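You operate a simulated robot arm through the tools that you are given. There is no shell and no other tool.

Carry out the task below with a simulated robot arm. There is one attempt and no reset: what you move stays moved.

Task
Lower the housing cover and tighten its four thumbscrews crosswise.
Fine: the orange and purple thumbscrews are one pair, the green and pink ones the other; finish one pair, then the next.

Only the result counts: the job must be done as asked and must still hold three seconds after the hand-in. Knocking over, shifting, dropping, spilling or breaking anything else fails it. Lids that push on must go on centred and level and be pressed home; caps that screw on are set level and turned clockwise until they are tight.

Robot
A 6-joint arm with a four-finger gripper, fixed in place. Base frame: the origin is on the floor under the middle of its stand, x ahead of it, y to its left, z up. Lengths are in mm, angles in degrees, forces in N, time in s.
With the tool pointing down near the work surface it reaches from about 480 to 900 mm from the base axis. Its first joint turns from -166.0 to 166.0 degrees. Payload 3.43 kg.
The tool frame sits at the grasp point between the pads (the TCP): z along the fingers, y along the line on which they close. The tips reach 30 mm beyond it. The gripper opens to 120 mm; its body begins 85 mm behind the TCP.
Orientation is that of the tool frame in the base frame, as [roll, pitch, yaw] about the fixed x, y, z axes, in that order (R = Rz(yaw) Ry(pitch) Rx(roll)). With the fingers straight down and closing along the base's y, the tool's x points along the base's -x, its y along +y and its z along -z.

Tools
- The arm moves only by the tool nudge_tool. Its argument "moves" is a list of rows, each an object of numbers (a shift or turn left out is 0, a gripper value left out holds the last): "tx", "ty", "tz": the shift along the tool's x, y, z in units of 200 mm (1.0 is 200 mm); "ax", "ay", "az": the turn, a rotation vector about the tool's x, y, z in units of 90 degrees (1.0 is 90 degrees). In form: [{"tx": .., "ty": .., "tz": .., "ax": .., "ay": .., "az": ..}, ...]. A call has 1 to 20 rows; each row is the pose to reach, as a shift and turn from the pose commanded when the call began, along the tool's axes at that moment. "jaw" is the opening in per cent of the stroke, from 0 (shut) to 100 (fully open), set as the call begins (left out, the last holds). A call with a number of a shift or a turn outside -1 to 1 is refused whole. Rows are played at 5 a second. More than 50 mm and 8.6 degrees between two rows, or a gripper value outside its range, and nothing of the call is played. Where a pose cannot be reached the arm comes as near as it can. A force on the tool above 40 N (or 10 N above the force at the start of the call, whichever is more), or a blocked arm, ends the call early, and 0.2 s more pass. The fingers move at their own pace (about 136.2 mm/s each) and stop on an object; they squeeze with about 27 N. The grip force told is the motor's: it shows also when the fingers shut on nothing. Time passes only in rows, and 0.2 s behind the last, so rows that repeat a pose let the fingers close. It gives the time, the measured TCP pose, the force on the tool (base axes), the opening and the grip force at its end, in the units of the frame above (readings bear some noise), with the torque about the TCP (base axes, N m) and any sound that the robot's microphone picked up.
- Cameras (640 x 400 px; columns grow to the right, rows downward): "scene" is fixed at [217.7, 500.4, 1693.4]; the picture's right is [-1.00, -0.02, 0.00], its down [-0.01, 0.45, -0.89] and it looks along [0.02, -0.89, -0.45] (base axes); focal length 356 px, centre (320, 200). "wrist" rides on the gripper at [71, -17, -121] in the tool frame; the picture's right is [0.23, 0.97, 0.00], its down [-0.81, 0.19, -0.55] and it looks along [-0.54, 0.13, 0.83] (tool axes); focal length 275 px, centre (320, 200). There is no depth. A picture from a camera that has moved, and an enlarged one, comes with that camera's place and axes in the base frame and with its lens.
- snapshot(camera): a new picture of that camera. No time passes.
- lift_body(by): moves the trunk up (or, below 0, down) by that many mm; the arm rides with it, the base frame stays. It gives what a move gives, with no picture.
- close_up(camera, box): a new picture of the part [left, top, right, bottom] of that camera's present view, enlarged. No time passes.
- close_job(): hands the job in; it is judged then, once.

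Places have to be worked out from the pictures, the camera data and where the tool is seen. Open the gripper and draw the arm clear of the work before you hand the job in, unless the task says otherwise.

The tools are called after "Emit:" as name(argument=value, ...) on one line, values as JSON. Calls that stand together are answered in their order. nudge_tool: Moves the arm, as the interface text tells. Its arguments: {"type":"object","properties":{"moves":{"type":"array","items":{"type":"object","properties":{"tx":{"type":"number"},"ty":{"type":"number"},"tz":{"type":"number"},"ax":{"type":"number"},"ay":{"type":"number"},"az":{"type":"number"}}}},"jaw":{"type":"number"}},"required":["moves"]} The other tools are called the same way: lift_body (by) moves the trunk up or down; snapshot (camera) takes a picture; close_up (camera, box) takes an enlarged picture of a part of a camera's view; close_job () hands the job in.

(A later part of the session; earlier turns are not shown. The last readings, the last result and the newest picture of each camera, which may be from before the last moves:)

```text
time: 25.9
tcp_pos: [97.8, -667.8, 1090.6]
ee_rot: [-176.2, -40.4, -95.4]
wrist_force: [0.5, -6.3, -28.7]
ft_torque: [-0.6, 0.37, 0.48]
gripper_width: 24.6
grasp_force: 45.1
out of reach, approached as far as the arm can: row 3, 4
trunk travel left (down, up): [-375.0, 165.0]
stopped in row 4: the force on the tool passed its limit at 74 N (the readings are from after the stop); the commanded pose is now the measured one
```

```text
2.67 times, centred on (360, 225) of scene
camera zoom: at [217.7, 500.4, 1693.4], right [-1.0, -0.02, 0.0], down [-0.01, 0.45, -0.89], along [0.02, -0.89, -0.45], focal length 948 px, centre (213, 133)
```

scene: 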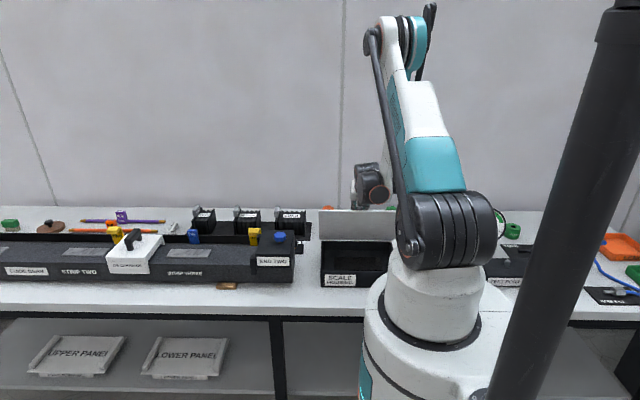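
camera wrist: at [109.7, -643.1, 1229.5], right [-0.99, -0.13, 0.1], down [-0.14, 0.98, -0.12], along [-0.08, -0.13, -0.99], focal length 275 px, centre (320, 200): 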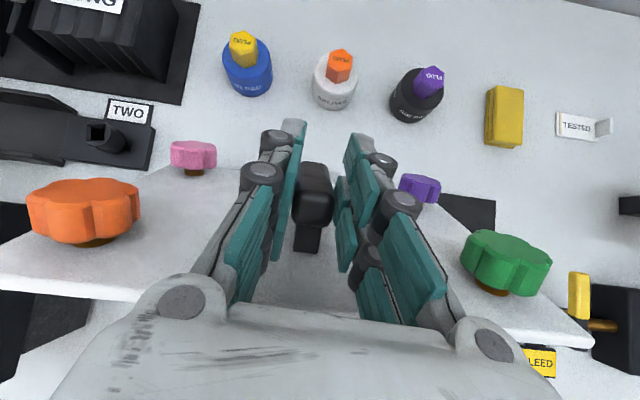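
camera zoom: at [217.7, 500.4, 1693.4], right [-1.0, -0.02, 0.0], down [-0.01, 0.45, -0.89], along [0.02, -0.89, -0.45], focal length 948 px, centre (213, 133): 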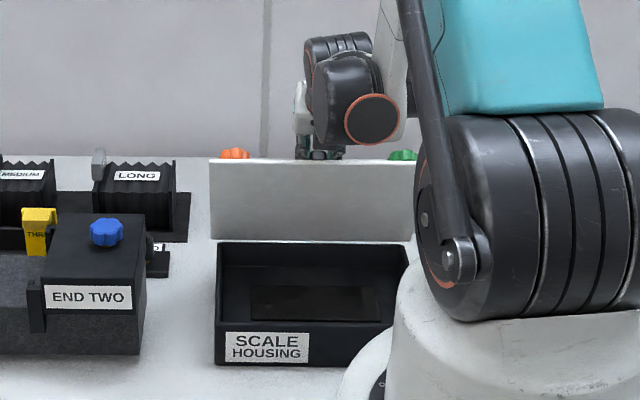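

The bar is still held, though it slipped about 7 mm along the pads. From here I'll let the bar pivot between the pads while the tool tilt eases back toward vertical. I'll start with a small step.

Emit:
nudge_tool(moves=[{"tx": -0.0424, "ty": 0.003, "tz": -0.018, "ay": -0.0378, "ax": -0.0027}, {"tx": -0.0883, "ty": 0.006, "tz": -0.035, "ay": -0.06, "ax": -0.0043}, {"tx": -0.0883, "ty": 0.006, "tz": -0.035, "ay": -0.06, "ax": -0.0043}])

Emit:
snapshot(camera="wrist")

```text
time: 26.8
tcp_pos: [98.0, -647.5, 1087.4]
ee_rot: [-176.6, -35.3, -94.9]
wrist_force: [-0.5, -7.1, 3.0]
ft_torque: [-1.57, 0.27, 0.49]
gripper_width: 24.5
grasp_force: 45.1
trunk travel left (down, up): [-375.0, 165.0]
```

```text
taken
camera wrist: at [109.6, -635.4, 1227.9], right [-0.99, -0.13, 0.09], down [-0.14, 0.99, -0.03], along [-0.08, -0.04, -1.0], focal length 275 px, centre (320, 200)
```

wrist: 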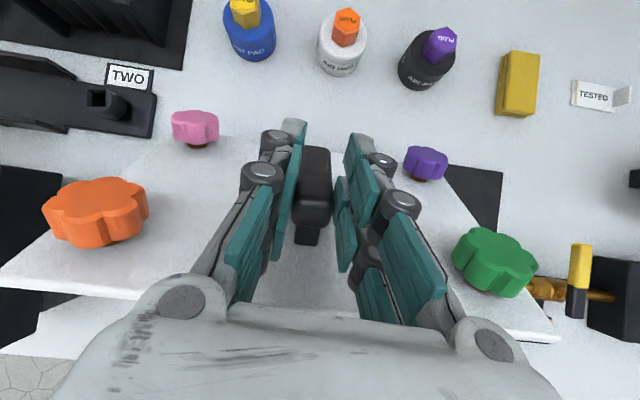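

The bar now pivots between the pads, forces are small and the cover keeps coming down. I'll continue 16° more in small rows.

Emit:
nudge_tool(moves=[{"tx": -0.0509, "ty": 0.0035, "tz": -0.0093, "ay": -0.0222, "ax": -0.0016}, {"tx": -0.1016, "ty": 0.007, "tz": -0.0148, "ay": -0.0444, "ax": -0.0031}, {"tx": -0.1536, "ty": 0.0105, "tz": -0.0157, "ay": -0.0667, "ax": -0.0047}, {"tx": -0.2054, "ty": 0.014, "tz": -0.0135, "ay": -0.0889, "ax": -0.0062}, {"tx": -0.2054, "ty": 0.014, "tz": -0.0135, "ay": -0.0889, "ax": -0.0062}])

Emit:
snapshot(camera="wrist")

```text
time: 27.9
tcp_pos: [98.2, -612.2, 1066.5]
ee_rot: [-177.5, -27.1, -94.6]
wrist_force: [-0.7, -4.3, 4.3]
ft_torque: [-1.36, 0.31, 0.64]
gripper_width: 24.8
grasp_force: 45.1
trunk travel left (down, up): [-375.0, 165.0]
```

```text
taken
camera wrist: at [109.9, -621.2, 1206.9], right [-0.99, -0.15, 0.07], down [-0.14, 0.98, 0.12], along [-0.08, 0.1, -0.99], focal length 275 px, centre (320, 200)
```

wrist: 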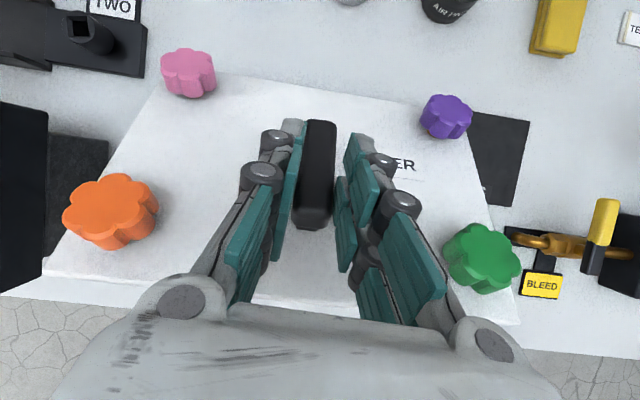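

The pivoting works cleanly, and the view shows the cover lowering toward the housing. I'll bring it another 20° down.

Emit:
nudge_tool(moves=[{"tx": -0.051, "ty": 0.0037, "tz": 0.0142, "ay": -0.0233, "ax": -0.0017}, {"tx": -0.1007, "ty": 0.0074, "tz": 0.0324, "ay": -0.0456, "ax": -0.0033}, {"tx": -0.1498, "ty": 0.0111, "tz": 0.0538, "ay": -0.0678, "ax": -0.0048}, {"tx": -0.1971, "ty": 0.0147, "tz": 0.0794, "ay": -0.09, "ax": -0.0064}, {"tx": -0.2434, "ty": 0.0182, "tz": 0.1084, "ay": -0.1122, "ax": -0.008}, {"tx": -0.2434, "ty": 0.0182, "tz": 0.1084, "ay": -0.1122, "ax": -0.008}])

Emit:
snapshot(camera="wrist")

Emit:
snapshot(camera="scene")

```text
time: 29.4
tcp_pos: [98.8, -587.2, 1031.8]
ee_rot: [-178.4, -17.1, -94.4]
wrist_force: [-11.1, 10.2, 8.4]
ft_torque: [-0.24, 0.63, 0.9]
gripper_width: 24.7
grasp_force: 45.2
out of reach, approached as far as the arm can: row 1, 2, 3, 4, 5, 6
trunk travel left (down, up): [-375.0, 165.0]
```

```text
taken
camera wrist: at [110.1, -619.8, 1168.7], right [-0.99, -0.16, 0.04], down [-0.14, 0.95, 0.28], along [-0.08, 0.28, -0.96], focal length 275 px, centre (320, 200)
```

wrist: 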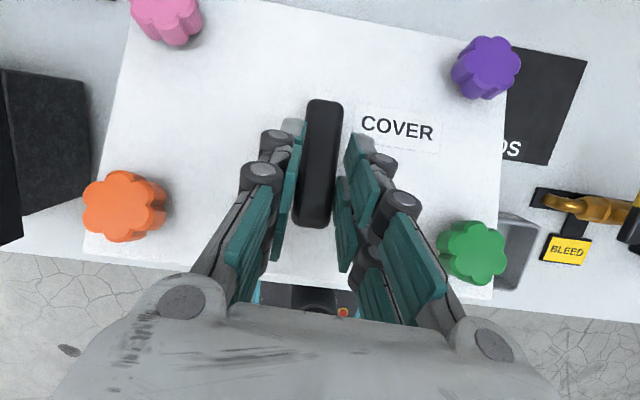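

```text
taken
```

scene: 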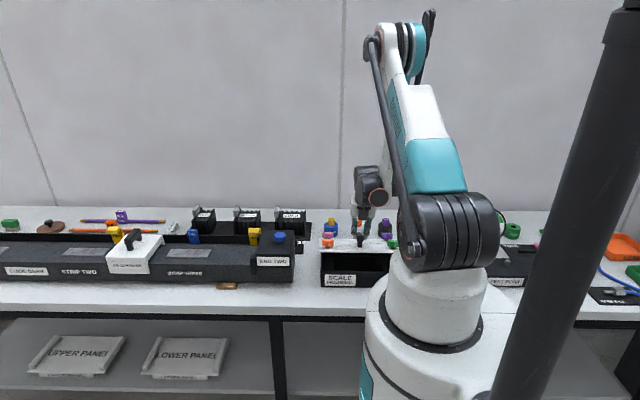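

The wrist pitch limit lagged the move, but the bar is still on its arc, about 21° above closed. I'll bring the tool toward vertical, away from that limit, as the cover comes down.

Emit:
nudge_tool(moves=[{"tx": 0.0071, "ty": -0.0005, "tz": 0.009, "ay": -0.0567, "ax": -0.004}, {"tx": -0.0086, "ty": 0.0008, "tz": 0.0329, "ay": -0.1011, "ax": -0.0074}, {"tx": -0.0289, "ty": 0.0025, "tz": 0.0617, "ay": -0.1456, "ax": -0.0107}, {"tx": -0.0572, "ty": 0.0048, "tz": 0.0927, "ay": -0.1678, "ax": -0.0123}, {"tx": -0.0841, "ty": 0.007, "tz": 0.1257, "ay": -0.19, "ax": -0.0139}, {"tx": -0.0841, "ty": 0.007, "tz": 0.1257, "ay": -0.19, "ax": -0.0139}])

Emit:
snapshot(camera="wrist")

```text
time: 30.8
tcp_pos: [99.6, -579.0, 1002.6]
ee_rot: [-179.5, -0.1, -93.8]
wrist_force: [-8.2, 2.4, 10.1]
ft_torque: [-1.4, -0.07, 2.09]
gripper_width: 26.4
grasp_force: 45.2
trunk travel left (down, up): [-375.0, 165.0]
```

```text
taken
camera wrist: at [111.1, -651.0, 1124.1], right [-0.99, -0.17, -0.01], down [-0.14, 0.82, 0.55], along [-0.09, 0.54, -0.84], focal length 275 px, centre (320, 200)
```

wrist: 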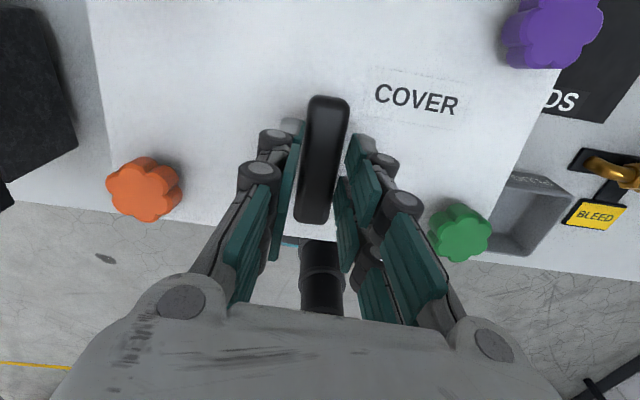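

The cover is now about 10° above closed, with the tool vertical and the forces low. I'll lower it most of the remaining way and correct the yaw slightly toward −91.

Emit:
nudge_tool(moves=[{"tx": -0.009, "ty": 0.0006, "tz": 0.018, "az": -0.015}, {"tx": -0.018, "ty": 0.0012, "tz": 0.037, "az": -0.03}, {"tx": -0.026, "ty": 0.0017, "tz": 0.056, "az": -0.03}, {"tx": -0.0334, "ty": 0.0022, "tz": 0.0745, "az": -0.03}, {"tx": -0.04, "ty": 0.0027, "tz": 0.0935, "az": -0.03}, {"tx": -0.04, "ty": 0.0027, "tz": 0.0935, "az": -0.03}])

Emit:
snapshot(camera="wrist")

Emit:
close_up(camera="scene", box=[300, 200, 420, 300])

```text
time: 32.1
tcp_pos: [100.0, -573.3, 984.2]
ee_rot: [-179.5, -0.2, -91.1]
wrist_force: [-6.3, -9.1, 16.9]
ft_torque: [-0.72, 0.09, 2.15]
gripper_width: 24.3
grasp_force: 45.4
trunk travel left (down, up): [-375.0, 165.0]
```

```text
taken
camera wrist: at [114.7, -642.7, 1105.2], right [-0.98, -0.21, -0.01], down [-0.18, 0.82, 0.55], along [-0.11, 0.54, -0.84], focal length 275 px, centre (320, 200)
```

wrist: 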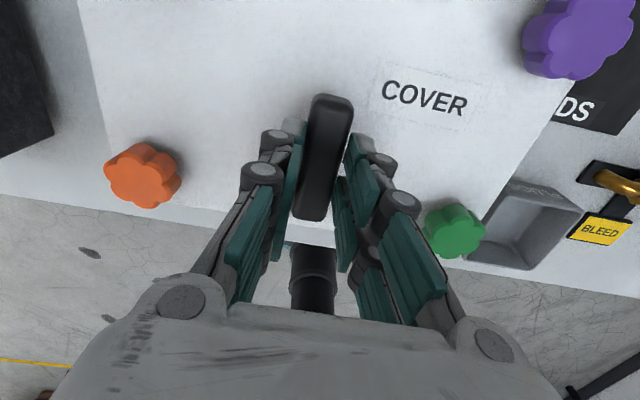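

```text
4.00 times, centred on (360, 250) of scene
camera zoom: at [217.7, 500.4, 1693.4], right [-1.0, -0.02, 0.0], down [-0.01, 0.45, -0.89], along [0.02, -0.89, -0.45], focal length 1422 px, centre (160, 0)
```

zoom: 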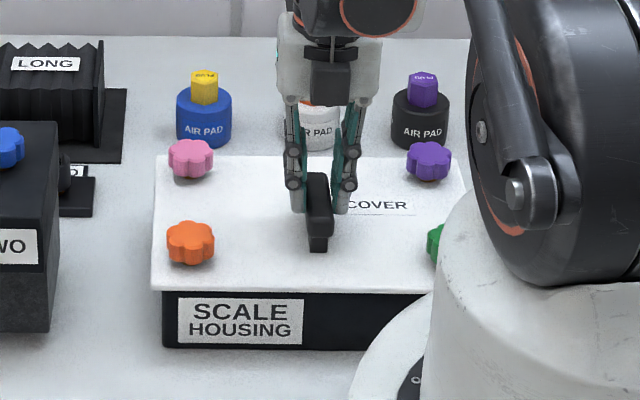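

The cover is nearly down, by about 3°. I'll lower it gently the last few millimetres and watch the vertical force for contact with the rim.

Emit:
nudge_tool(moves=[{"tx": -0.002, "tz": 0.01}, {"tx": -0.004, "tz": 0.02}, {"tx": -0.006, "tz": 0.03}, {"tx": -0.006, "tz": 0.03}])

Emit:
close_up(camera="scene", box=[310, 220, 400, 295])

```text
time: 32.5
tcp_pos: [99.8, -572.7, 984.2]
ee_rot: [-179.7, -0.3, -91.0]
wrist_force: [-3.9, -3.3, 18.0]
ft_torque: [0.31, 0.31, 2.43]
gripper_width: 24.2
grasp_force: 45.2
trunk travel left (down, up): [-375.0, 165.0]
stopped in row 1: the force on the tool passed its limit at 42 N (the readings are from after the stop); the commanded pose is now the measured one
```

```text
5.33 times, centred on (355, 258) of scene
camera zoom: at [217.7, 500.4, 1693.4], right [-1.0, -0.02, 0.0], down [-0.01, 0.45, -0.89], along [0.02, -0.89, -0.45], focal length 1896 px, centre (133, -107)
```

zoom: 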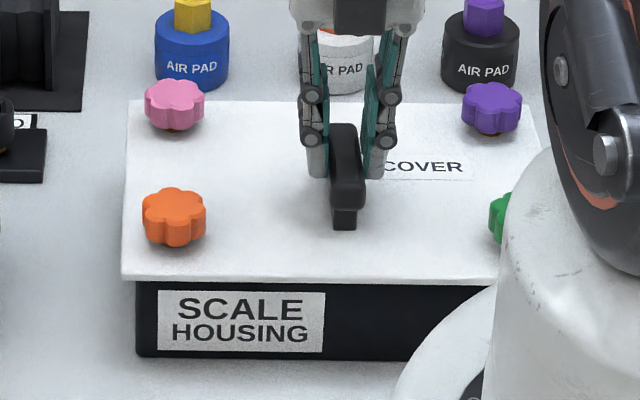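

Contact is reached with the cover lying flush on the housing, its top face near z 911. I'll release the handle and rise.

Emit:
nudge_tool(moves=[{}, {}, {}], jaw=60)

Emit:
nudge_tool(moves=[{"tz": -0.15}, {"tz": -0.3}, {"tz": -0.45}, {"tz": -0.6}])

Emit:
snapshot(camera="wrist")

Emit:
close_up(camera="scene", box=[300, 200, 420, 300])

```text
time: 33.3
tcp_pos: [100.7, -572.5, 982.9]
ee_rot: [-179.7, -0.2, -91.1]
wrist_force: [-0.6, 0.3, 0.2]
ft_torque: [0.01, -0.03, -0.02]
gripper_width: 72.1
grasp_force: 0.0
trunk travel left (down, up): [-375.0, 165.0]
```

```text
time: 34.3
tcp_pos: [100.2, -571.1, 1105.5]
ee_rot: [-179.6, -0.2, -91.1]
wrist_force: [0.1, 0.0, -0.1]
ft_torque: [-0.02, -0.01, -0.02]
gripper_width: 72.3
grasp_force: 0.0
trunk travel left (down, up): [-375.0, 165.0]
```

```text
taken
camera wrist: at [114.9, -641.4, 1225.7], right [-0.98, -0.21, -0.01], down [-0.18, 0.82, 0.55], along [-0.11, 0.54, -0.84], focal length 275 px, centre (320, 200)
```

wrist: 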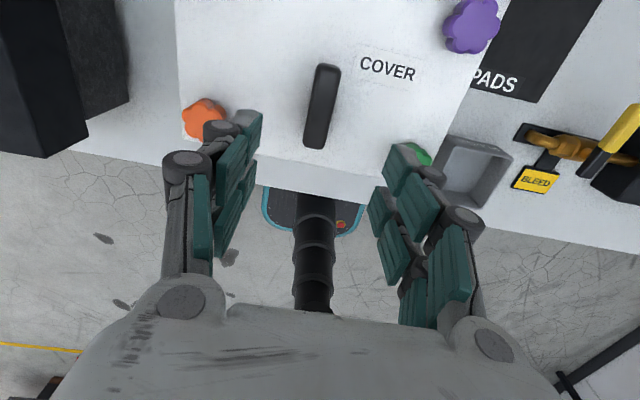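

```text
4.00 times, centred on (360, 250) of scene
camera zoom: at [217.7, 500.4, 1693.4], right [-1.0, -0.02, 0.0], down [-0.01, 0.45, -0.89], along [0.02, -0.89, -0.45], focal length 1422 px, centre (160, 0)
```

zoom: 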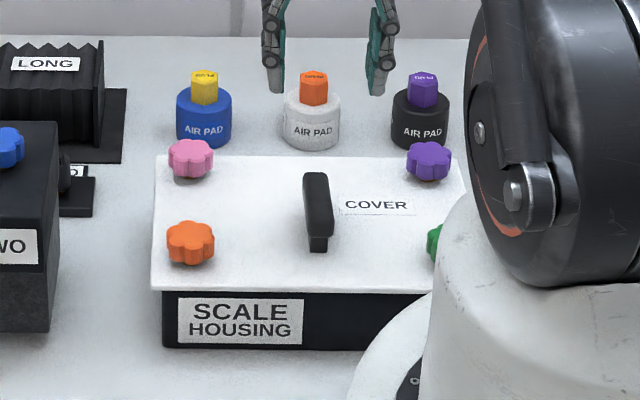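

The cover stays closed and flush after release. The thumbscrews sit at about orange (216, −528), purple (−15, −665), green (−14, −528) and pink (213, −665), with knob tops near z 937. I'll go above orange and look straight at it.

Emit:
nudge_tool(moves=[{"tx": -0.057, "ty": -0.144}, {"tx": -0.113, "ty": -0.288}, {"tx": -0.17, "ty": -0.431}, {"tx": -0.226, "ty": -0.575, "tz": 0.1}, {"tx": -0.226, "ty": -0.575, "tz": 0.225}, {"tx": -0.226, "ty": -0.575, "tz": 0.225}], jaw=70)

Emit:
snapshot(camera="wrist")

Emit:
snapshot(camera="scene")

```text
time: 35.7
tcp_pos: [215.7, -529.0, 1059.4]
ee_rot: [-179.6, -0.2, -91.1]
wrist_force: [-0.4, -0.2, -0.1]
ft_torque: [-0.05, 0.02, -0.01]
gripper_width: 83.9
grasp_force: 0.0
trunk travel left (down, up): [-375.0, 165.0]
```

```text
taken
camera wrist: at [230.9, -599.1, 1179.3], right [-0.98, -0.21, -0.01], down [-0.18, 0.82, 0.55], along [-0.11, 0.54, -0.84], focal length 275 px, centre (320, 200)
```

wrist: 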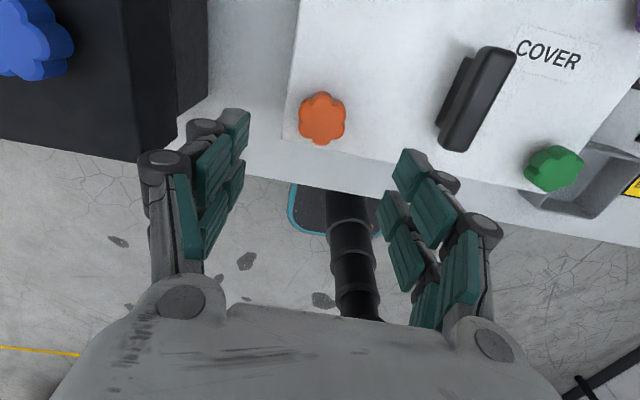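

```text
taken
```

scene: 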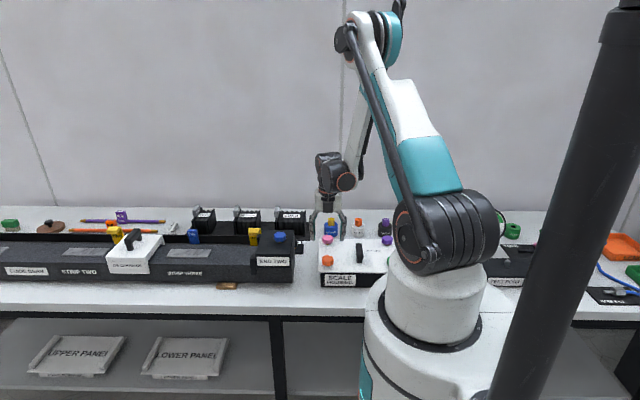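

Orange lies exactly under the tool at about (215.6, −528.2). I'll descend to z 949 with the fingers open around the knob, then check.

Emit:
nudge_tool(moves=[{"tz": 0.14}, {"tz": 0.28}, {"tz": 0.42}, {"tz": 0.552}, {"tz": 0.552}])

Emit:
snapshot(camera="wrist")

Emit:
close_up(camera="scene", box=[290, 210, 400, 300])

```text
time: 36.9
tcp_pos: [216.0, -532.2, 949.9]
ee_rot: [-179.7, -0.1, -91.1]
wrist_force: [0.2, -0.2, -1.2]
ft_torque: [-0.02, 0.0, -0.01]
gripper_width: 83.7
grasp_force: 0.1
out of reach, approached as far as the arm can: row 4, 5
trunk travel left (down, up): [-375.0, 165.0]
```

```text
taken
camera wrist: at [231.9, -603.4, 1070.9], right [-0.98, -0.21, -0.01], down [-0.18, 0.82, 0.55], along [-0.11, 0.54, -0.83], focal length 275 px, centre (320, 200)
```

wrist: 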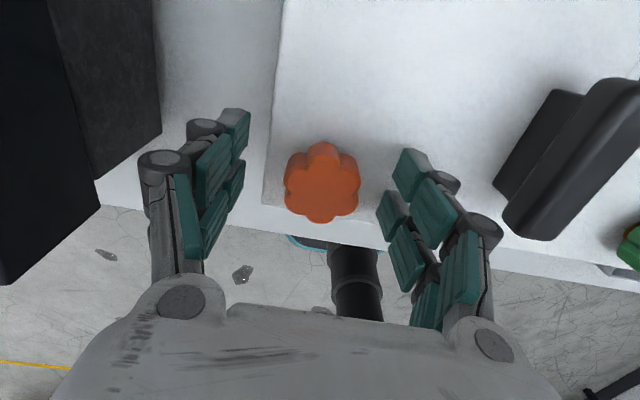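

```text
4.44 times, centred on (345, 255) of scene
camera zoom: at [217.7, 500.4, 1693.4], right [-1.0, -0.02, 0.0], down [-0.01, 0.45, -0.89], along [0.02, -0.89, -0.45], focal length 1580 px, centre (209, -44)
```

zoom: 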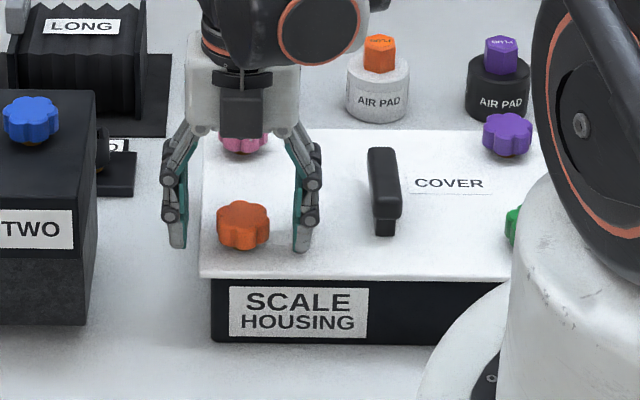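

The trunk is raised too high for this low reach, so y fell short by 3 mm. I'll raise the tool and then lower the trunk 150 mm back to its original height.

Emit:
nudge_tool(moves=[{"tz": -0.2}, {"tz": -0.4}, {"tz": -0.6}, {"tz": -0.8}, {"tz": -0.85}])

Emit:
lift_body(by=-150)

Emit:
snapshot(camera="wrist")

```text
time: 38.1
tcp_pos: [216.1, -532.2, 1119.7]
ee_rot: [-179.6, -0.2, -90.9]
wrist_force: [-0.3, 0.5, -0.7]
ft_torque: [0.0, -0.01, 0.0]
gripper_width: 83.9
grasp_force: 0.2
trunk travel left (down, up): [-375.0, 165.0]
```

```text
time: 39.9
tcp_pos: [216.1, -532.2, 970.0]
ee_rot: [-179.6, -0.2, -91.1]
wrist_force: [0.4, 0.4, 0.4]
ft_torque: [-0.06, 0.01, 0.0]
gripper_width: 84.1
grasp_force: 0.1
trunk travel left (down, up): [-225.0, 315.0]
```

```text
taken
camera wrist: at [231.1, -602.9, 1091.2], right [-0.98, -0.21, -0.01], down [-0.18, 0.82, 0.55], along [-0.11, 0.54, -0.84], focal length 275 px, centre (320, 200)
```

wrist: 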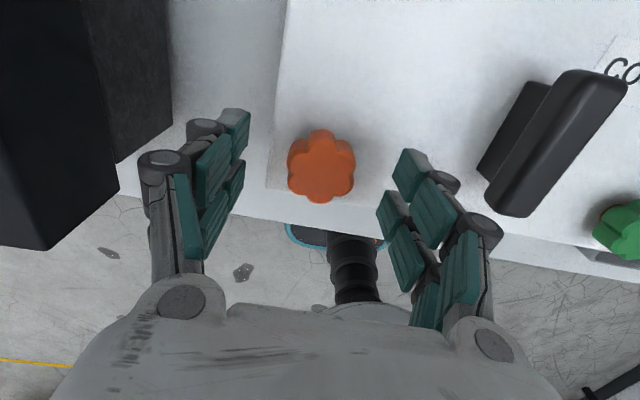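

The knob centre measures (215.5, −528). I'll correct y by 4 mm and descend to z 947.

Emit:
nudge_tool(moves=[{"tx": -0.021, "ty": 0.003}, {"tx": -0.021, "ty": 0.003, "tz": 0.06}, {"tx": -0.021, "ty": 0.003, "tz": 0.115}, {"tx": -0.021, "ty": 0.003, "tz": 0.115}])

Emit:
close_up(camera="wrist", box=[200, 80, 440, 230])

Emit:
close_up(camera="scene", box=[310, 230, 374, 270])

```text
time: 40.9
tcp_pos: [214.9, -527.6, 946.8]
ee_rot: [-179.6, -0.3, -91.1]
wrist_force: [-0.4, -0.5, -0.5]
ft_torque: [0.0, -0.02, 0.01]
gripper_width: 83.9
grasp_force: 0.1
trunk travel left (down, up): [-225.0, 315.0]
```

```text
2.67 times, centred on (320, 155) of wrist
camera zoom: at [230.7, -598.3, 1067.7], right [-0.98, -0.21, -0.01], down [-0.18, 0.82, 0.55], along [-0.11, 0.54, -0.84], focal length 734 px, centre (320, 320)
```

zoom: 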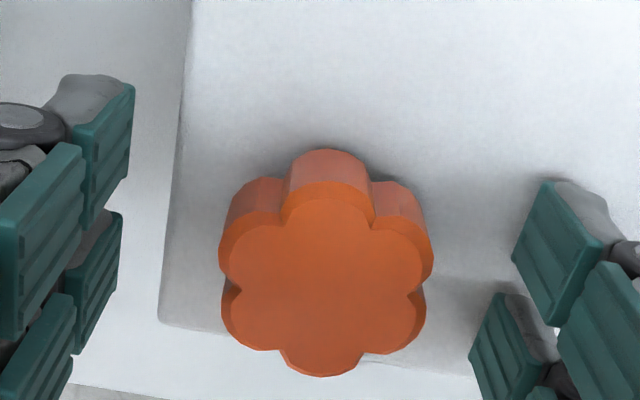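

```text
10.00 times, centred on (342, 250) of scene
camera zoom: at [217.7, 500.4, 1693.4], right [-1.0, -0.02, 0.0], down [-0.01, 0.45, -0.89], along [0.02, -0.89, -0.45], focal length 3556 px, centre (100, -300)
```

zoom: 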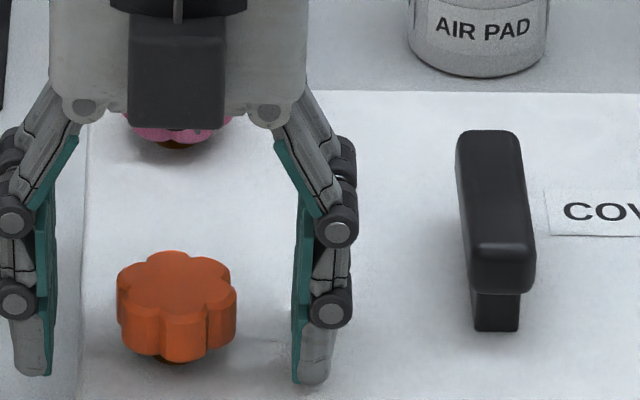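

The fingers straddle the six-lobed knob symmetrically, and its top is near z 941. I'll close on it.

Emit:
nudge_tool(moves=[{}, {}, {}, {}], jaw=0)

Emit:
snapshot(camera="wrist")

Emit:
close_up(camera="scene", box=[310, 230, 374, 270])

```text
time: 41.9
tcp_pos: [214.1, -525.8, 950.0]
ee_rot: [-179.7, -0.4, -91.2]
wrist_force: [-13.1, 3.3, 33.5]
ft_torque: [0.39, 0.87, -0.02]
gripper_width: 40.3
grasp_force: 45.1
trunk travel left (down, up): [-225.0, 315.0]
```

```text
taken
camera wrist: at [228.7, -596.8, 1069.5], right [-0.98, -0.21, -0.01], down [-0.18, 0.82, 0.55], along [-0.11, 0.54, -0.84], focal length 275 px, centre (320, 200)
```

wrist: 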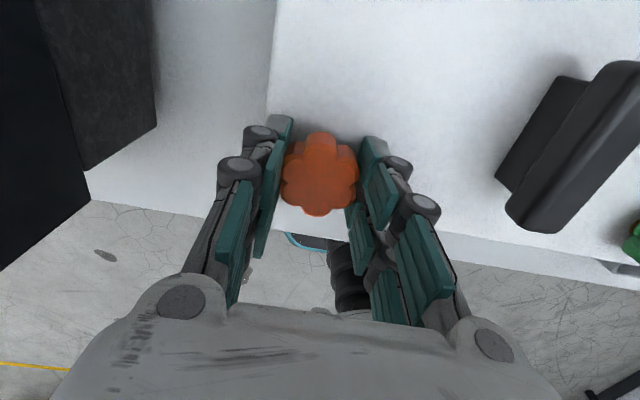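

```text
10.00 times, centred on (342, 250) of scene
camera zoom: at [217.7, 500.4, 1693.4], right [-1.0, -0.02, 0.0], down [-0.01, 0.45, -0.89], along [0.02, -0.89, -0.45], focal length 3556 px, centre (100, -300)
```

zoom: 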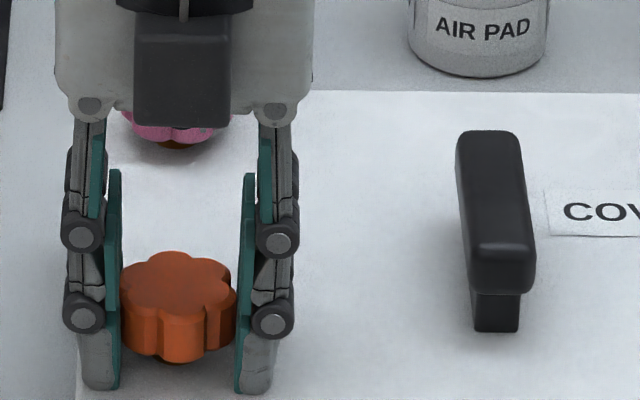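

Gripped at 40.3 mm, but the fingertips now press on the plate with 33 N upward because they reach lower as they close. I'll open, raise 5 mm and close again.

Emit:
nudge_tool(moves=[{}, {"tz": -0.026, "tx": -0.005, "ty": 0.003}, {"tz": -0.026, "tx": -0.005, "ty": 0.003}], jaw=60)

Emit:
nudge_tool(moves=[{}, {}, {}, {}], jaw=0)

```text
time: 42.7
tcp_pos: [214.0, -526.8, 952.6]
ee_rot: [-179.6, -0.2, -91.1]
wrist_force: [-0.5, 0.4, 1.2]
ft_torque: [0.01, 0.01, 0.03]
gripper_width: 72.3
grasp_force: 0.0
trunk travel left (down, up): [-225.0, 315.0]
```

```text
time: 43.7
tcp_pos: [216.2, -527.9, 953.0]
ee_rot: [-179.6, -0.2, -91.2]
wrist_force: [-2.6, -7.5, 5.3]
ft_torque: [-0.34, 0.06, 0.05]
gripper_width: 38.5
grasp_force: 45.0
trunk travel left (down, up): [-225.0, 315.0]
```

Now gripped at 38.5 mm with only small side forces, and the knob self-centred near (216.3, −528.2). I'll re-centre the command and turn 45° clockwise as a first test.

Emit:
nudge_tool(moves=[{"tx": 0.006, "ty": -0.01}, {"tx": 0.006, "ty": -0.01, "az": 0.08}, {"tx": 0.006, "ty": -0.01, "az": 0.16}, {"tx": 0.006, "ty": -0.01, "az": 0.24}, {"tx": 0.006, "ty": -0.01, "az": 0.32}, {"tx": 0.006, "ty": -0.01, "az": 0.4}, {"tx": 0.006, "ty": -0.01, "az": 0.5}])

Emit:
close_up(camera="wrist", box=[200, 80, 440, 230])

Emit:
close_up(camera="scene", box=[310, 230, 374, 270])

```text
refused: row 7 steps farther than a row can; nothing moved
```

```text
2.67 times, centred on (320, 155) of wrist
camera zoom: at [229.5, -598.1, 1073.1], right [-0.98, -0.21, -0.01], down [-0.18, 0.82, 0.55], along [-0.11, 0.54, -0.84], focal length 734 px, centre (320, 320)
```

zoom: 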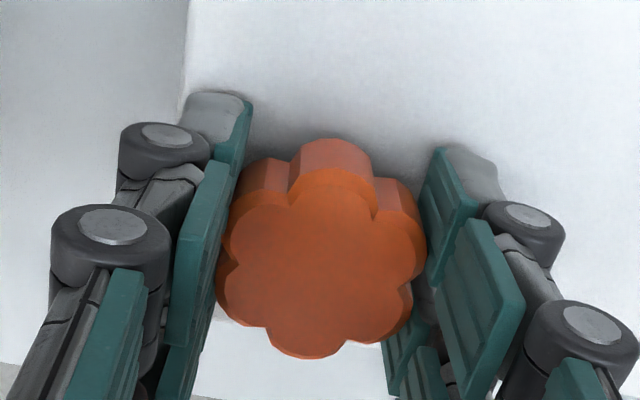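

```text
10.00 times, centred on (342, 250) of scene
camera zoom: at [217.7, 500.4, 1693.4], right [-1.0, -0.02, 0.0], down [-0.01, 0.45, -0.89], along [0.02, -0.89, -0.45], focal length 3556 px, centre (100, -300)
```

zoom: 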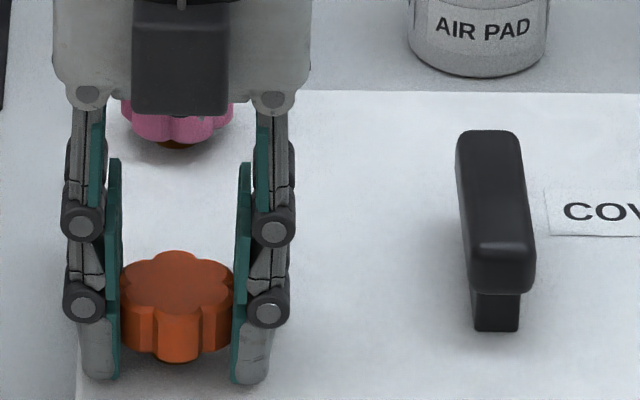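

The last row stepped too far, so nothing moved. I'll repeat the 45° test with even 7° steps.

Emit:
nudge_tool(moves=[{"tx": 0.006, "ty": -0.01}, {"tx": 0.006, "ty": -0.01, "az": 0.08}, {"tx": 0.006, "ty": -0.01, "az": 0.16}, {"tx": 0.006, "ty": -0.01, "az": 0.24}, {"tx": 0.006, "ty": -0.01, "az": 0.32}, {"tx": 0.006, "ty": -0.01, "az": 0.4}, {"tx": 0.006, "ty": -0.01, "az": 0.48}])

Emit:
close_up(camera="wrist", box=[200, 80, 440, 230])

Emit:
close_up(camera="scene", box=[310, 230, 374, 270])

```text
time: 45.3
tcp_pos: [214.9, -528.3, 954.1]
ee_rot: [-179.6, 0.1, -134.5]
wrist_force: [-25.9, 4.4, -0.8]
ft_torque: [-0.25, 0.95, 0.0]
gripper_width: 38.1
grasp_force: 45.5
trunk travel left (down, up): [-225.0, 315.0]
```

```text
2.67 times, centred on (320, 155) of wrist
camera zoom: at [176.3, -589.7, 1073.1], right [-0.86, 0.52, -0.01], down [0.43, 0.71, 0.55], along [0.29, 0.47, -0.83], focal length 734 px, centre (320, 320)
```

zoom: 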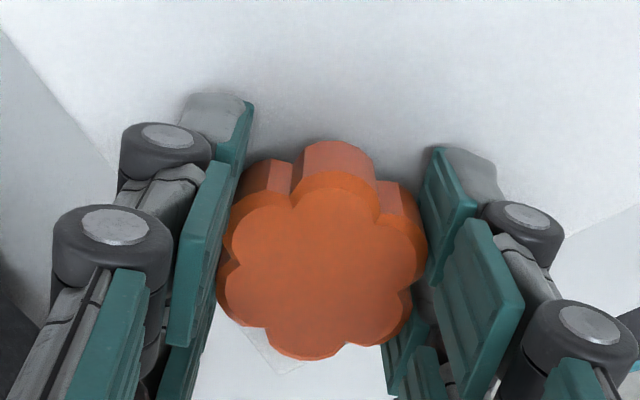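

```text
10.00 times, centred on (342, 250) of scene
camera zoom: at [217.7, 500.4, 1693.4], right [-1.0, -0.02, 0.0], down [-0.01, 0.45, -0.89], along [0.02, -0.89, -0.45], focal length 3556 px, centre (100, -300)
```

zoom: 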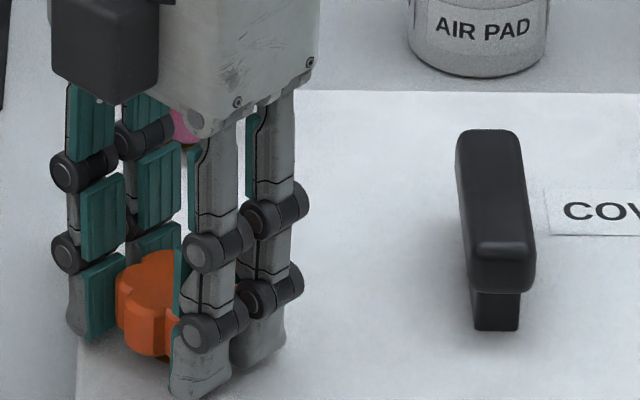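

The knob turns with the fingers. The sideways 26 N says the grip is off-centre by about 3 mm, with the true axis near (215, −525.5). I'll open to re-centre before continuing.

Emit:
nudge_tool(moves=[{}, {}], jaw=55)

Emit:
close_up(camera="wrist", box=[200, 80, 440, 230])

Emit:
close_up(camera="scene", box=[310, 230, 374, 270])

```text
time: 45.9
tcp_pos: [218.6, -527.6, 953.2]
ee_rot: [-179.6, 0.0, -134.3]
wrist_force: [0.6, 0.3, 0.4]
ft_torque: [-0.01, 0.02, -0.03]
gripper_width: 66.2
grasp_force: 0.1
trunk travel left (down, up): [-225.0, 315.0]
```

```text
2.67 times, centred on (320, 155) of wrist
camera zoom: at [179.9, -590.1, 1072.6], right [-0.86, 0.52, -0.01], down [0.43, 0.72, 0.55], along [0.29, 0.47, -0.83], focal length 734 px, centre (320, 320)
```

zoom: 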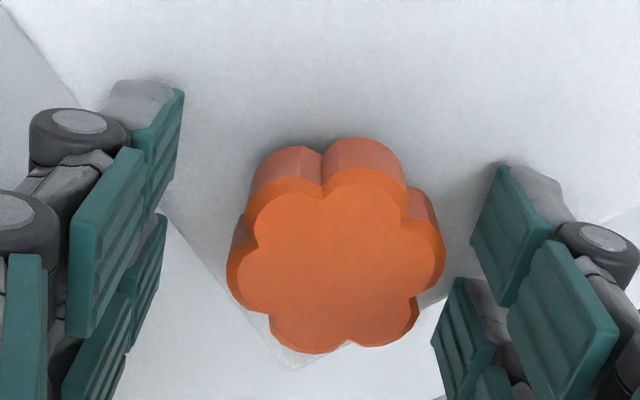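

```text
10.00 times, centred on (342, 250) of scene
camera zoom: at [217.7, 500.4, 1693.4], right [-1.0, -0.02, 0.0], down [-0.01, 0.45, -0.89], along [0.02, -0.89, -0.45], focal length 3556 px, centre (100, -300)
```

zoom: 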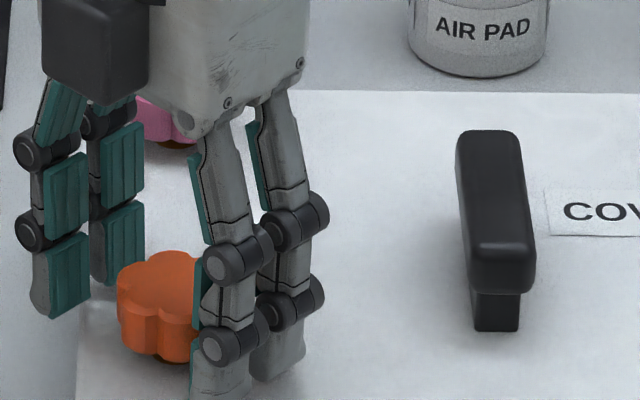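

After release the knob centre measures about (215.4, −526). I'll shift there and close again, then compare the lobe orientation carefully.

Emit:
nudge_tool(moves=[{"tx": 0.0055, "ty": 0.017}, {"tx": 0.0055, "ty": 0.017}])

Emit:
nudge_tool(moves=[{}, {}, {}, {}], jaw=0)

Emit:
close_up(camera="wrist", box=[200, 80, 440, 230])

```text
time: 46.5
tcp_pos: [213.2, -525.7, 952.0]
ee_rot: [-179.5, 0.1, -134.3]
wrist_force: [-0.3, -0.2, 0.0]
ft_torque: [0.01, 0.0, -0.01]
gripper_width: 66.1
grasp_force: 0.1
trunk travel left (down, up): [-225.0, 315.0]
```

```text
time: 47.5
tcp_pos: [215.3, -528.1, 951.5]
ee_rot: [-179.6, 0.0, -134.2]
wrist_force: [10.2, -18.2, 13.5]
ft_torque: [-0.3, -0.29, 0.0]
gripper_width: 38.6
grasp_force: 44.8
trunk travel left (down, up): [-225.0, 315.0]
```

```text
2.67 times, centred on (320, 155) of wrist
camera zoom: at [176.5, -589.6, 1072.3], right [-0.86, 0.52, -0.01], down [0.43, 0.72, 0.55], along [0.29, 0.47, -0.83], focal length 734 px, centre (320, 320)
```

zoom: 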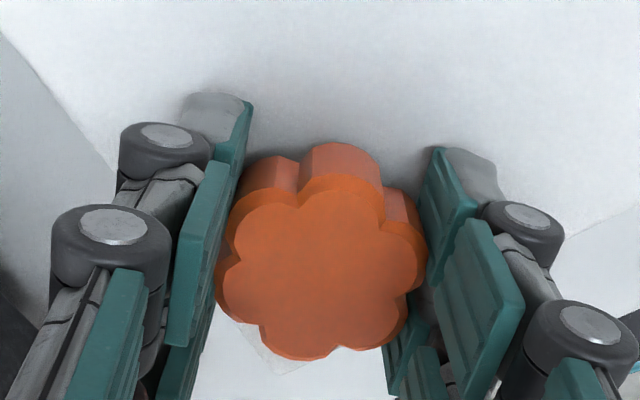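

The grip has self-centred, and combining both grips puts the screw axis near (216.2, −527.1). I'll shift the command there and turn 90° clockwise while watching the forces.

Emit:
nudge_tool(moves=[{"ty": -0.011, "tz": -0.002}, {"ty": -0.011, "tz": -0.002, "az": 0.08}, {"ty": -0.011, "tz": -0.002, "az": 0.16}, {"ty": -0.011, "tz": -0.002, "az": 0.24}, {"ty": -0.011, "tz": -0.002, "az": 0.32}, {"ty": -0.011, "tz": -0.002, "az": 0.4}, {"ty": -0.011, "tz": -0.002, "az": 0.48}, {"ty": -0.011, "tz": -0.002, "az": 0.56}, {"ty": -0.011, "tz": -0.002, "az": 0.64}, {"ty": -0.011, "tz": -0.002, "az": 0.72}, {"ty": -0.011, "tz": -0.002, "az": 0.8}, {"ty": -0.011, "tz": -0.002, "az": 0.88}])

Emit:
close_up(camera="wrist", box=[200, 80, 440, 230])

Emit:
close_up(camera="scene", box=[310, 230, 374, 270])

```text
time: 50.1
tcp_pos: [218.7, -528.9, 952.9]
ee_rot: [-180.0, 0.6, 146.4]
wrist_force: [13.4, -6.6, -0.1]
ft_torque: [-0.31, -0.68, 0.41]
gripper_width: 39.4
grasp_force: 44.7
trunk travel left (down, up): [-225.0, 315.0]
```

```text
2.67 times, centred on (320, 155) of wrist
camera zoom: at [148.7, -502.9, 1072.4], right [0.35, 0.94, 0.0], down [0.78, -0.29, 0.56], along [0.53, -0.2, -0.83], focal length 734 px, centre (320, 320)
```

zoom: 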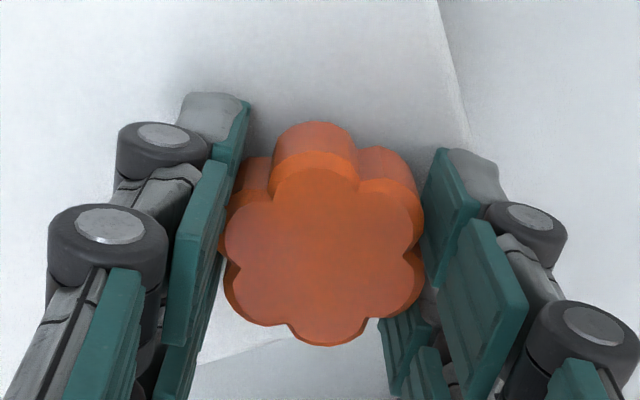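

```text
10.00 times, centred on (342, 250) of scene
camera zoom: at [217.7, 500.4, 1693.4], right [-1.0, -0.02, 0.0], down [-0.01, 0.45, -0.89], along [0.02, -0.89, -0.45], focal length 3556 px, centre (100, -300)
```

zoom: 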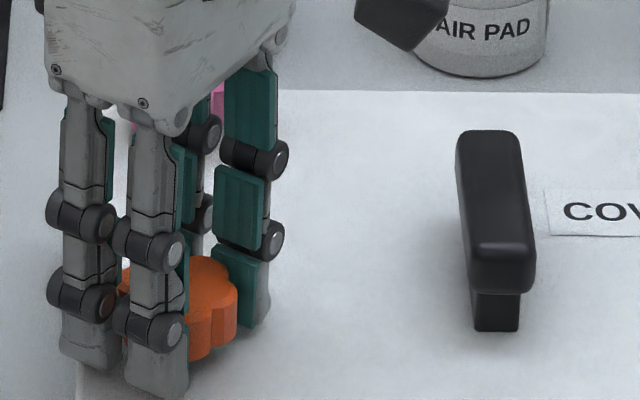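

The knob now resists with about 0.41 N·m and lagged the fingers by roughly 14°. I'll turn another 30° to see whether it still follows or is already tight.

Emit:
nudge_tool(moves=[{"az": 0.07}, {"az": 0.14}, {"az": 0.21}, {"az": 0.28}, {"az": 0.34}])

Emit:
close_up(camera="wrist", box=[200, 80, 440, 230])

Emit:
close_up(camera="scene", box=[310, 230, 374, 270])

```text
time: 50.6
tcp_pos: [218.3, -532.1, 952.4]
ee_rot: [179.8, 0.7, 137.3]
wrist_force: [11.8, -8.3, -3.0]
ft_torque: [-0.3, -0.86, -0.1]
gripper_width: 37.6
grasp_force: 44.2
trunk travel left (down, up): [-225.0, 315.0]
stopped in row 2: the force on the tool passed its limit at 44 N (the readings are from after the stop); the commanded pose is now the measured one
```

```text
2.67 times, centred on (320, 155) of wrist
camera zoom: at [154.1, -494.2, 1071.9], right [0.49, 0.87, 0.0], down [0.72, -0.4, 0.56], along [0.49, -0.28, -0.83], focal length 734 px, centre (320, 320)
```

zoom: 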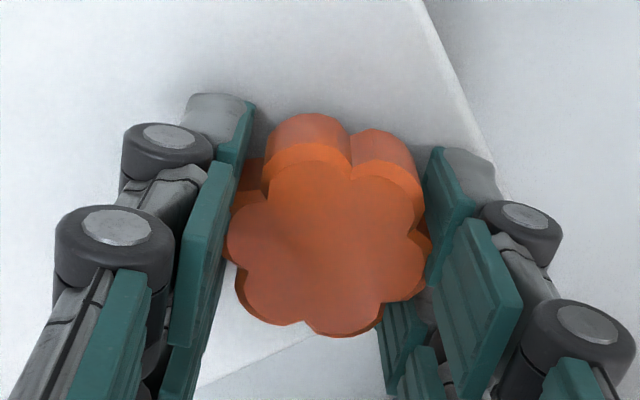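

```text
10.00 times, centred on (342, 250) of scene
camera zoom: at [217.7, 500.4, 1693.4], right [-1.0, -0.02, 0.0], down [-0.01, 0.45, -0.89], along [0.02, -0.89, -0.45], focal length 3556 px, centre (100, -300)
```

zoom: 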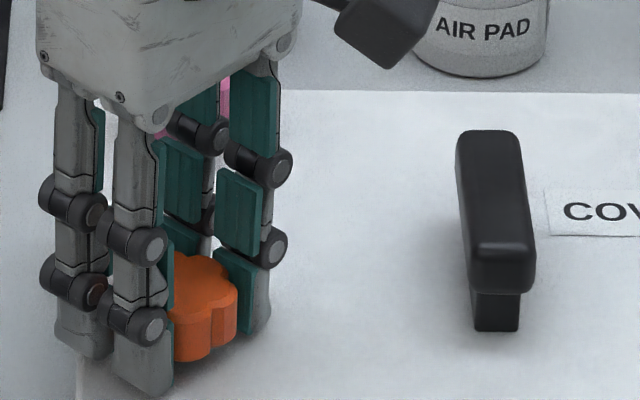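

The knob's world orientation seems nearly unchanged, so the fingers may be slipping over the lobes in 60° steps rather than turning it. I'll open and look at the knob unloaded.

Emit:
nudge_tool(moves=[{}, {}], jaw=55)

Emit:
close_up(camera="wrist", box=[200, 80, 440, 230])

Emit:
close_up(camera="scene", box=[310, 230, 374, 270])

```text
time: 51.2
tcp_pos: [216.8, -529.7, 953.0]
ee_rot: [179.9, 0.7, 137.3]
wrist_force: [0.2, 0.2, 0.2]
ft_torque: [-0.03, 0.01, 0.0]
gripper_width: 65.9
grasp_force: 0.0
trunk travel left (down, up): [-225.0, 315.0]
```

```text
2.67 times, centred on (320, 155) of wrist
camera zoom: at [152.0, -492.5, 1072.9], right [0.49, 0.87, 0.0], down [0.72, -0.4, 0.56], along [0.49, -0.28, -0.83], focal length 734 px, centre (320, 320)
```

zoom: 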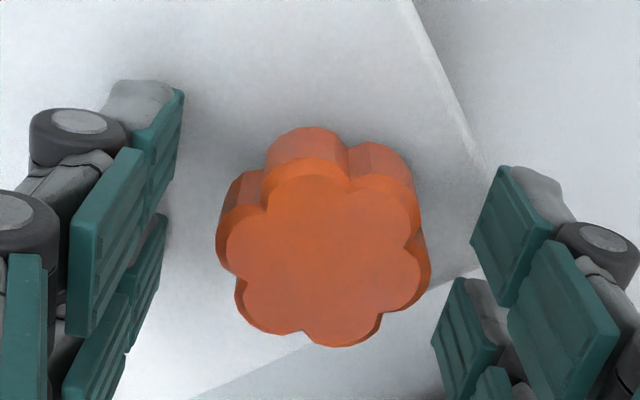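

```text
10.00 times, centred on (342, 250) of scene
camera zoom: at [217.7, 500.4, 1693.4], right [-1.0, -0.02, 0.0], down [-0.01, 0.45, -0.89], along [0.02, -0.89, -0.45], focal length 3556 px, centre (100, -300)
```

zoom: 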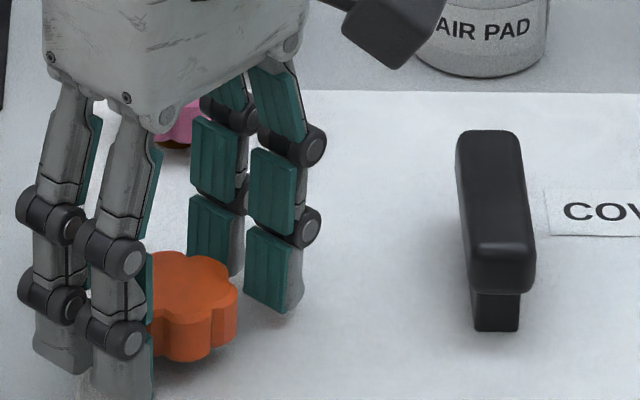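

The knob's free orientation is the same as at the start, so it did not actually turn. Perhaps the cover is not fully home. I'll check the gap along the cover's edges.

Emit:
close_up(camera="scene", box=[312, 260, 360, 290])

Emit:
close_up(camera="scene", box=[310, 228, 400, 292])

Emit:
snapshot(camera="wrist")

```text
13.33 times, centred on (336, 275) of scene
camera zoom: at [217.7, 500.4, 1693.4], right [-1.0, -0.02, 0.0], down [-0.01, 0.45, -0.89], along [0.02, -0.89, -0.45], focal length 4741 px, centre (107, -800)
```

zoom: 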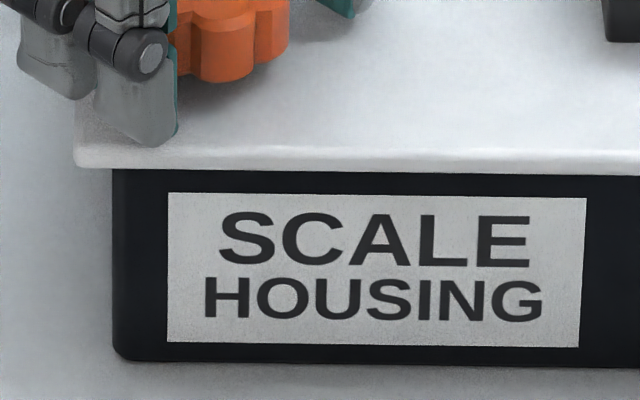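

```text
6.25 times, centred on (355, 260) of scene
camera zoom: at [217.7, 500.4, 1693.4], right [-1.0, -0.02, 0.0], down [-0.01, 0.45, -0.89], along [0.02, -0.89, -0.45], focal length 2222 px, centre (101, -175)
```

zoom: 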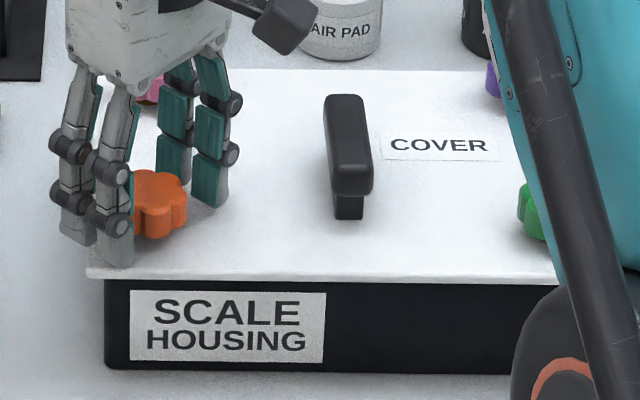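

```text
taken
camera wrist: at [152.0, -492.5, 1072.9], right [0.49, 0.87, 0.0], down [0.72, -0.4, 0.56], along [0.49, -0.28, -0.83], focal length 275 px, centre (320, 200)
```

wrist: 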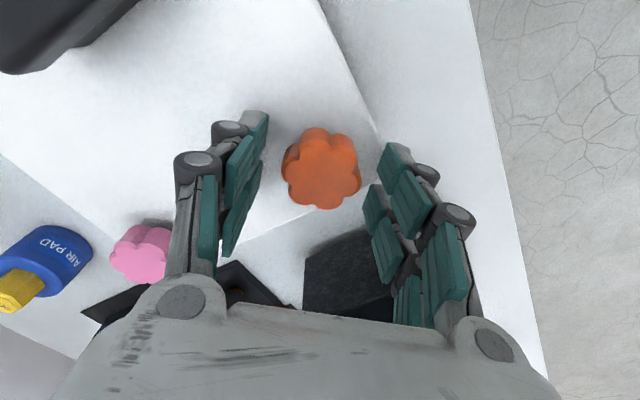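

The front edge looks about flush, but a 1–2° gap would be hard to see against the dark housing. I'll rise, unwind the wrist, and then probe the plate height at front and back with closed fingers.

Emit:
nudge_tool(moves=[{"tz": -0.15}, {"tz": -0.3}, {"tz": -0.35, "az": -0.08}, {"tz": -0.35, "az": -0.16}, {"tz": -0.35, "az": -0.24}, {"tz": -0.35, "az": -0.32}, {"tz": -0.35, "az": -0.4}, {"tz": -0.35, "az": -0.48}, {"tz": -0.35, "az": -0.56}, {"tz": -0.35, "az": -0.64}, {"tz": -0.35, "az": -0.72}, {"tz": -0.35, "az": -0.8}])

Emit:
nudge_tool(moves=[{"az": -0.08}, {"az": -0.16}, {"az": -0.24}, {"az": -0.32}, {"az": -0.4}, {"az": -0.48}, {"az": -0.56}, {"az": -0.64}], jaw=0)

Emit:
close_up(camera="scene", box=[310, 230, 374, 270])

Emit:
snapshot(camera="wrist")

```text
time: 53.8
tcp_pos: [216.8, -528.7, 1022.0]
ee_rot: [-179.3, 0.2, -150.6]
wrist_force: [-0.2, -0.4, 0.9]
ft_torque: [0.0, -0.02, -0.03]
gripper_width: 66.0
grasp_force: 0.0
trunk travel left (down, up): [-225.0, 315.0]
```

```text
time: 55.6
tcp_pos: [217.6, -529.4, 1022.6]
ee_rot: [-179.4, -0.3, -93.0]
wrist_force: [-0.2, -0.3, 0.5]
ft_torque: [0.0, 0.03, 0.01]
gripper_width: 0.0
grasp_force: 27.2
trunk travel left (down, up): [-225.0, 315.0]
```

```text
10.00 times, centred on (342, 250) of scene
camera zoom: at [217.7, 500.4, 1693.4], right [-1.0, -0.02, 0.0], down [-0.01, 0.45, -0.89], along [0.02, -0.89, -0.45], focal length 3556 px, centre (100, -300)
```

zoom: 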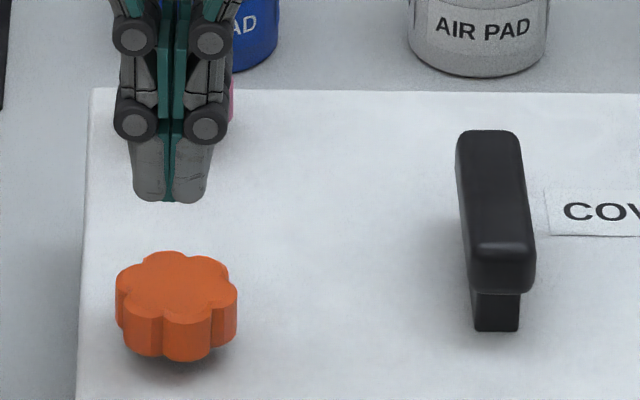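

```text
taken
camera wrist: at [228.8, -600.1, 1144.4], right [-0.98, -0.18, -0.01], down [-0.15, 0.82, 0.54], along [-0.09, 0.54, -0.84], focal length 275 px, centre (320, 200)
```

wrist: 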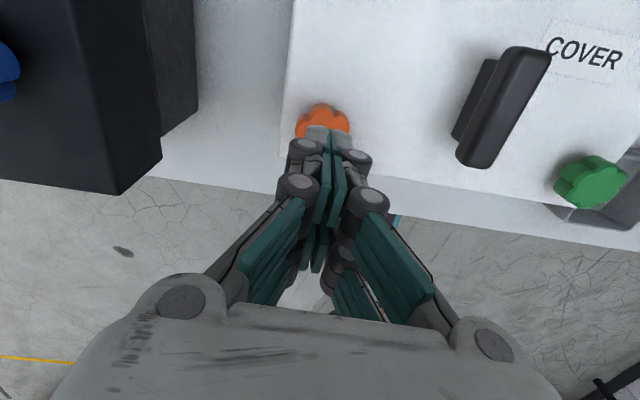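

The knob is unchanged in height and orientation. I'll probe the plate with closed fingertips beside the handle, first at the front (150, −530).

Emit:
nudge_tool(moves=[{"tx": 0.006, "ty": 0.11}, {"tx": 0.012, "ty": 0.22}, {"tx": 0.0176, "ty": 0.3375}, {"tx": 0.0176, "ty": 0.3375, "tz": 0.2}, {"tx": 0.0176, "ty": 0.3375, "tz": 0.31}, {"tx": 0.0176, "ty": 0.3375, "tz": 0.33}, {"tx": 0.0176, "ty": 0.3375, "tz": 0.34}, {"tx": 0.0176, "ty": 0.3375, "tz": 0.35}])

Emit:
nudge_tool(moves=[{"tz": 0.005}, {"tz": 0.01}, {"tz": 0.015}, {"tz": 0.02}, {"tz": 0.025}, {"tz": 0.03}, {"tz": 0.035}, {"tz": 0.04}, {"tz": 0.045}, {"tz": 0.05}, {"tz": 0.055}, {"tz": 0.06}, {"tz": 0.065}, {"tz": 0.07}])

```text
time: 57.4
tcp_pos: [148.7, -530.2, 952.9]
ee_rot: [-179.3, -0.4, -93.1]
wrist_force: [-0.4, -0.5, 0.1]
ft_torque: [-0.02, 0.0, -0.02]
gripper_width: 0.3
grasp_force: 26.7
trunk travel left (down, up): [-225.0, 315.0]
```

```text
time: 59.5
tcp_pos: [149.5, -529.0, 945.6]
ee_rot: [-179.4, -0.6, -93.2]
wrist_force: [0.3, -2.6, 29.3]
ft_torque: [0.5, 0.0, 0.06]
gripper_width: 6.1
grasp_force: 33.5
trunk travel left (down, up): [-225.0, 315.0]
stopped in row 10: the force on the tool passed its limit at 44 N (the readings are from after the stop); the commanded pose is now the measured one
```

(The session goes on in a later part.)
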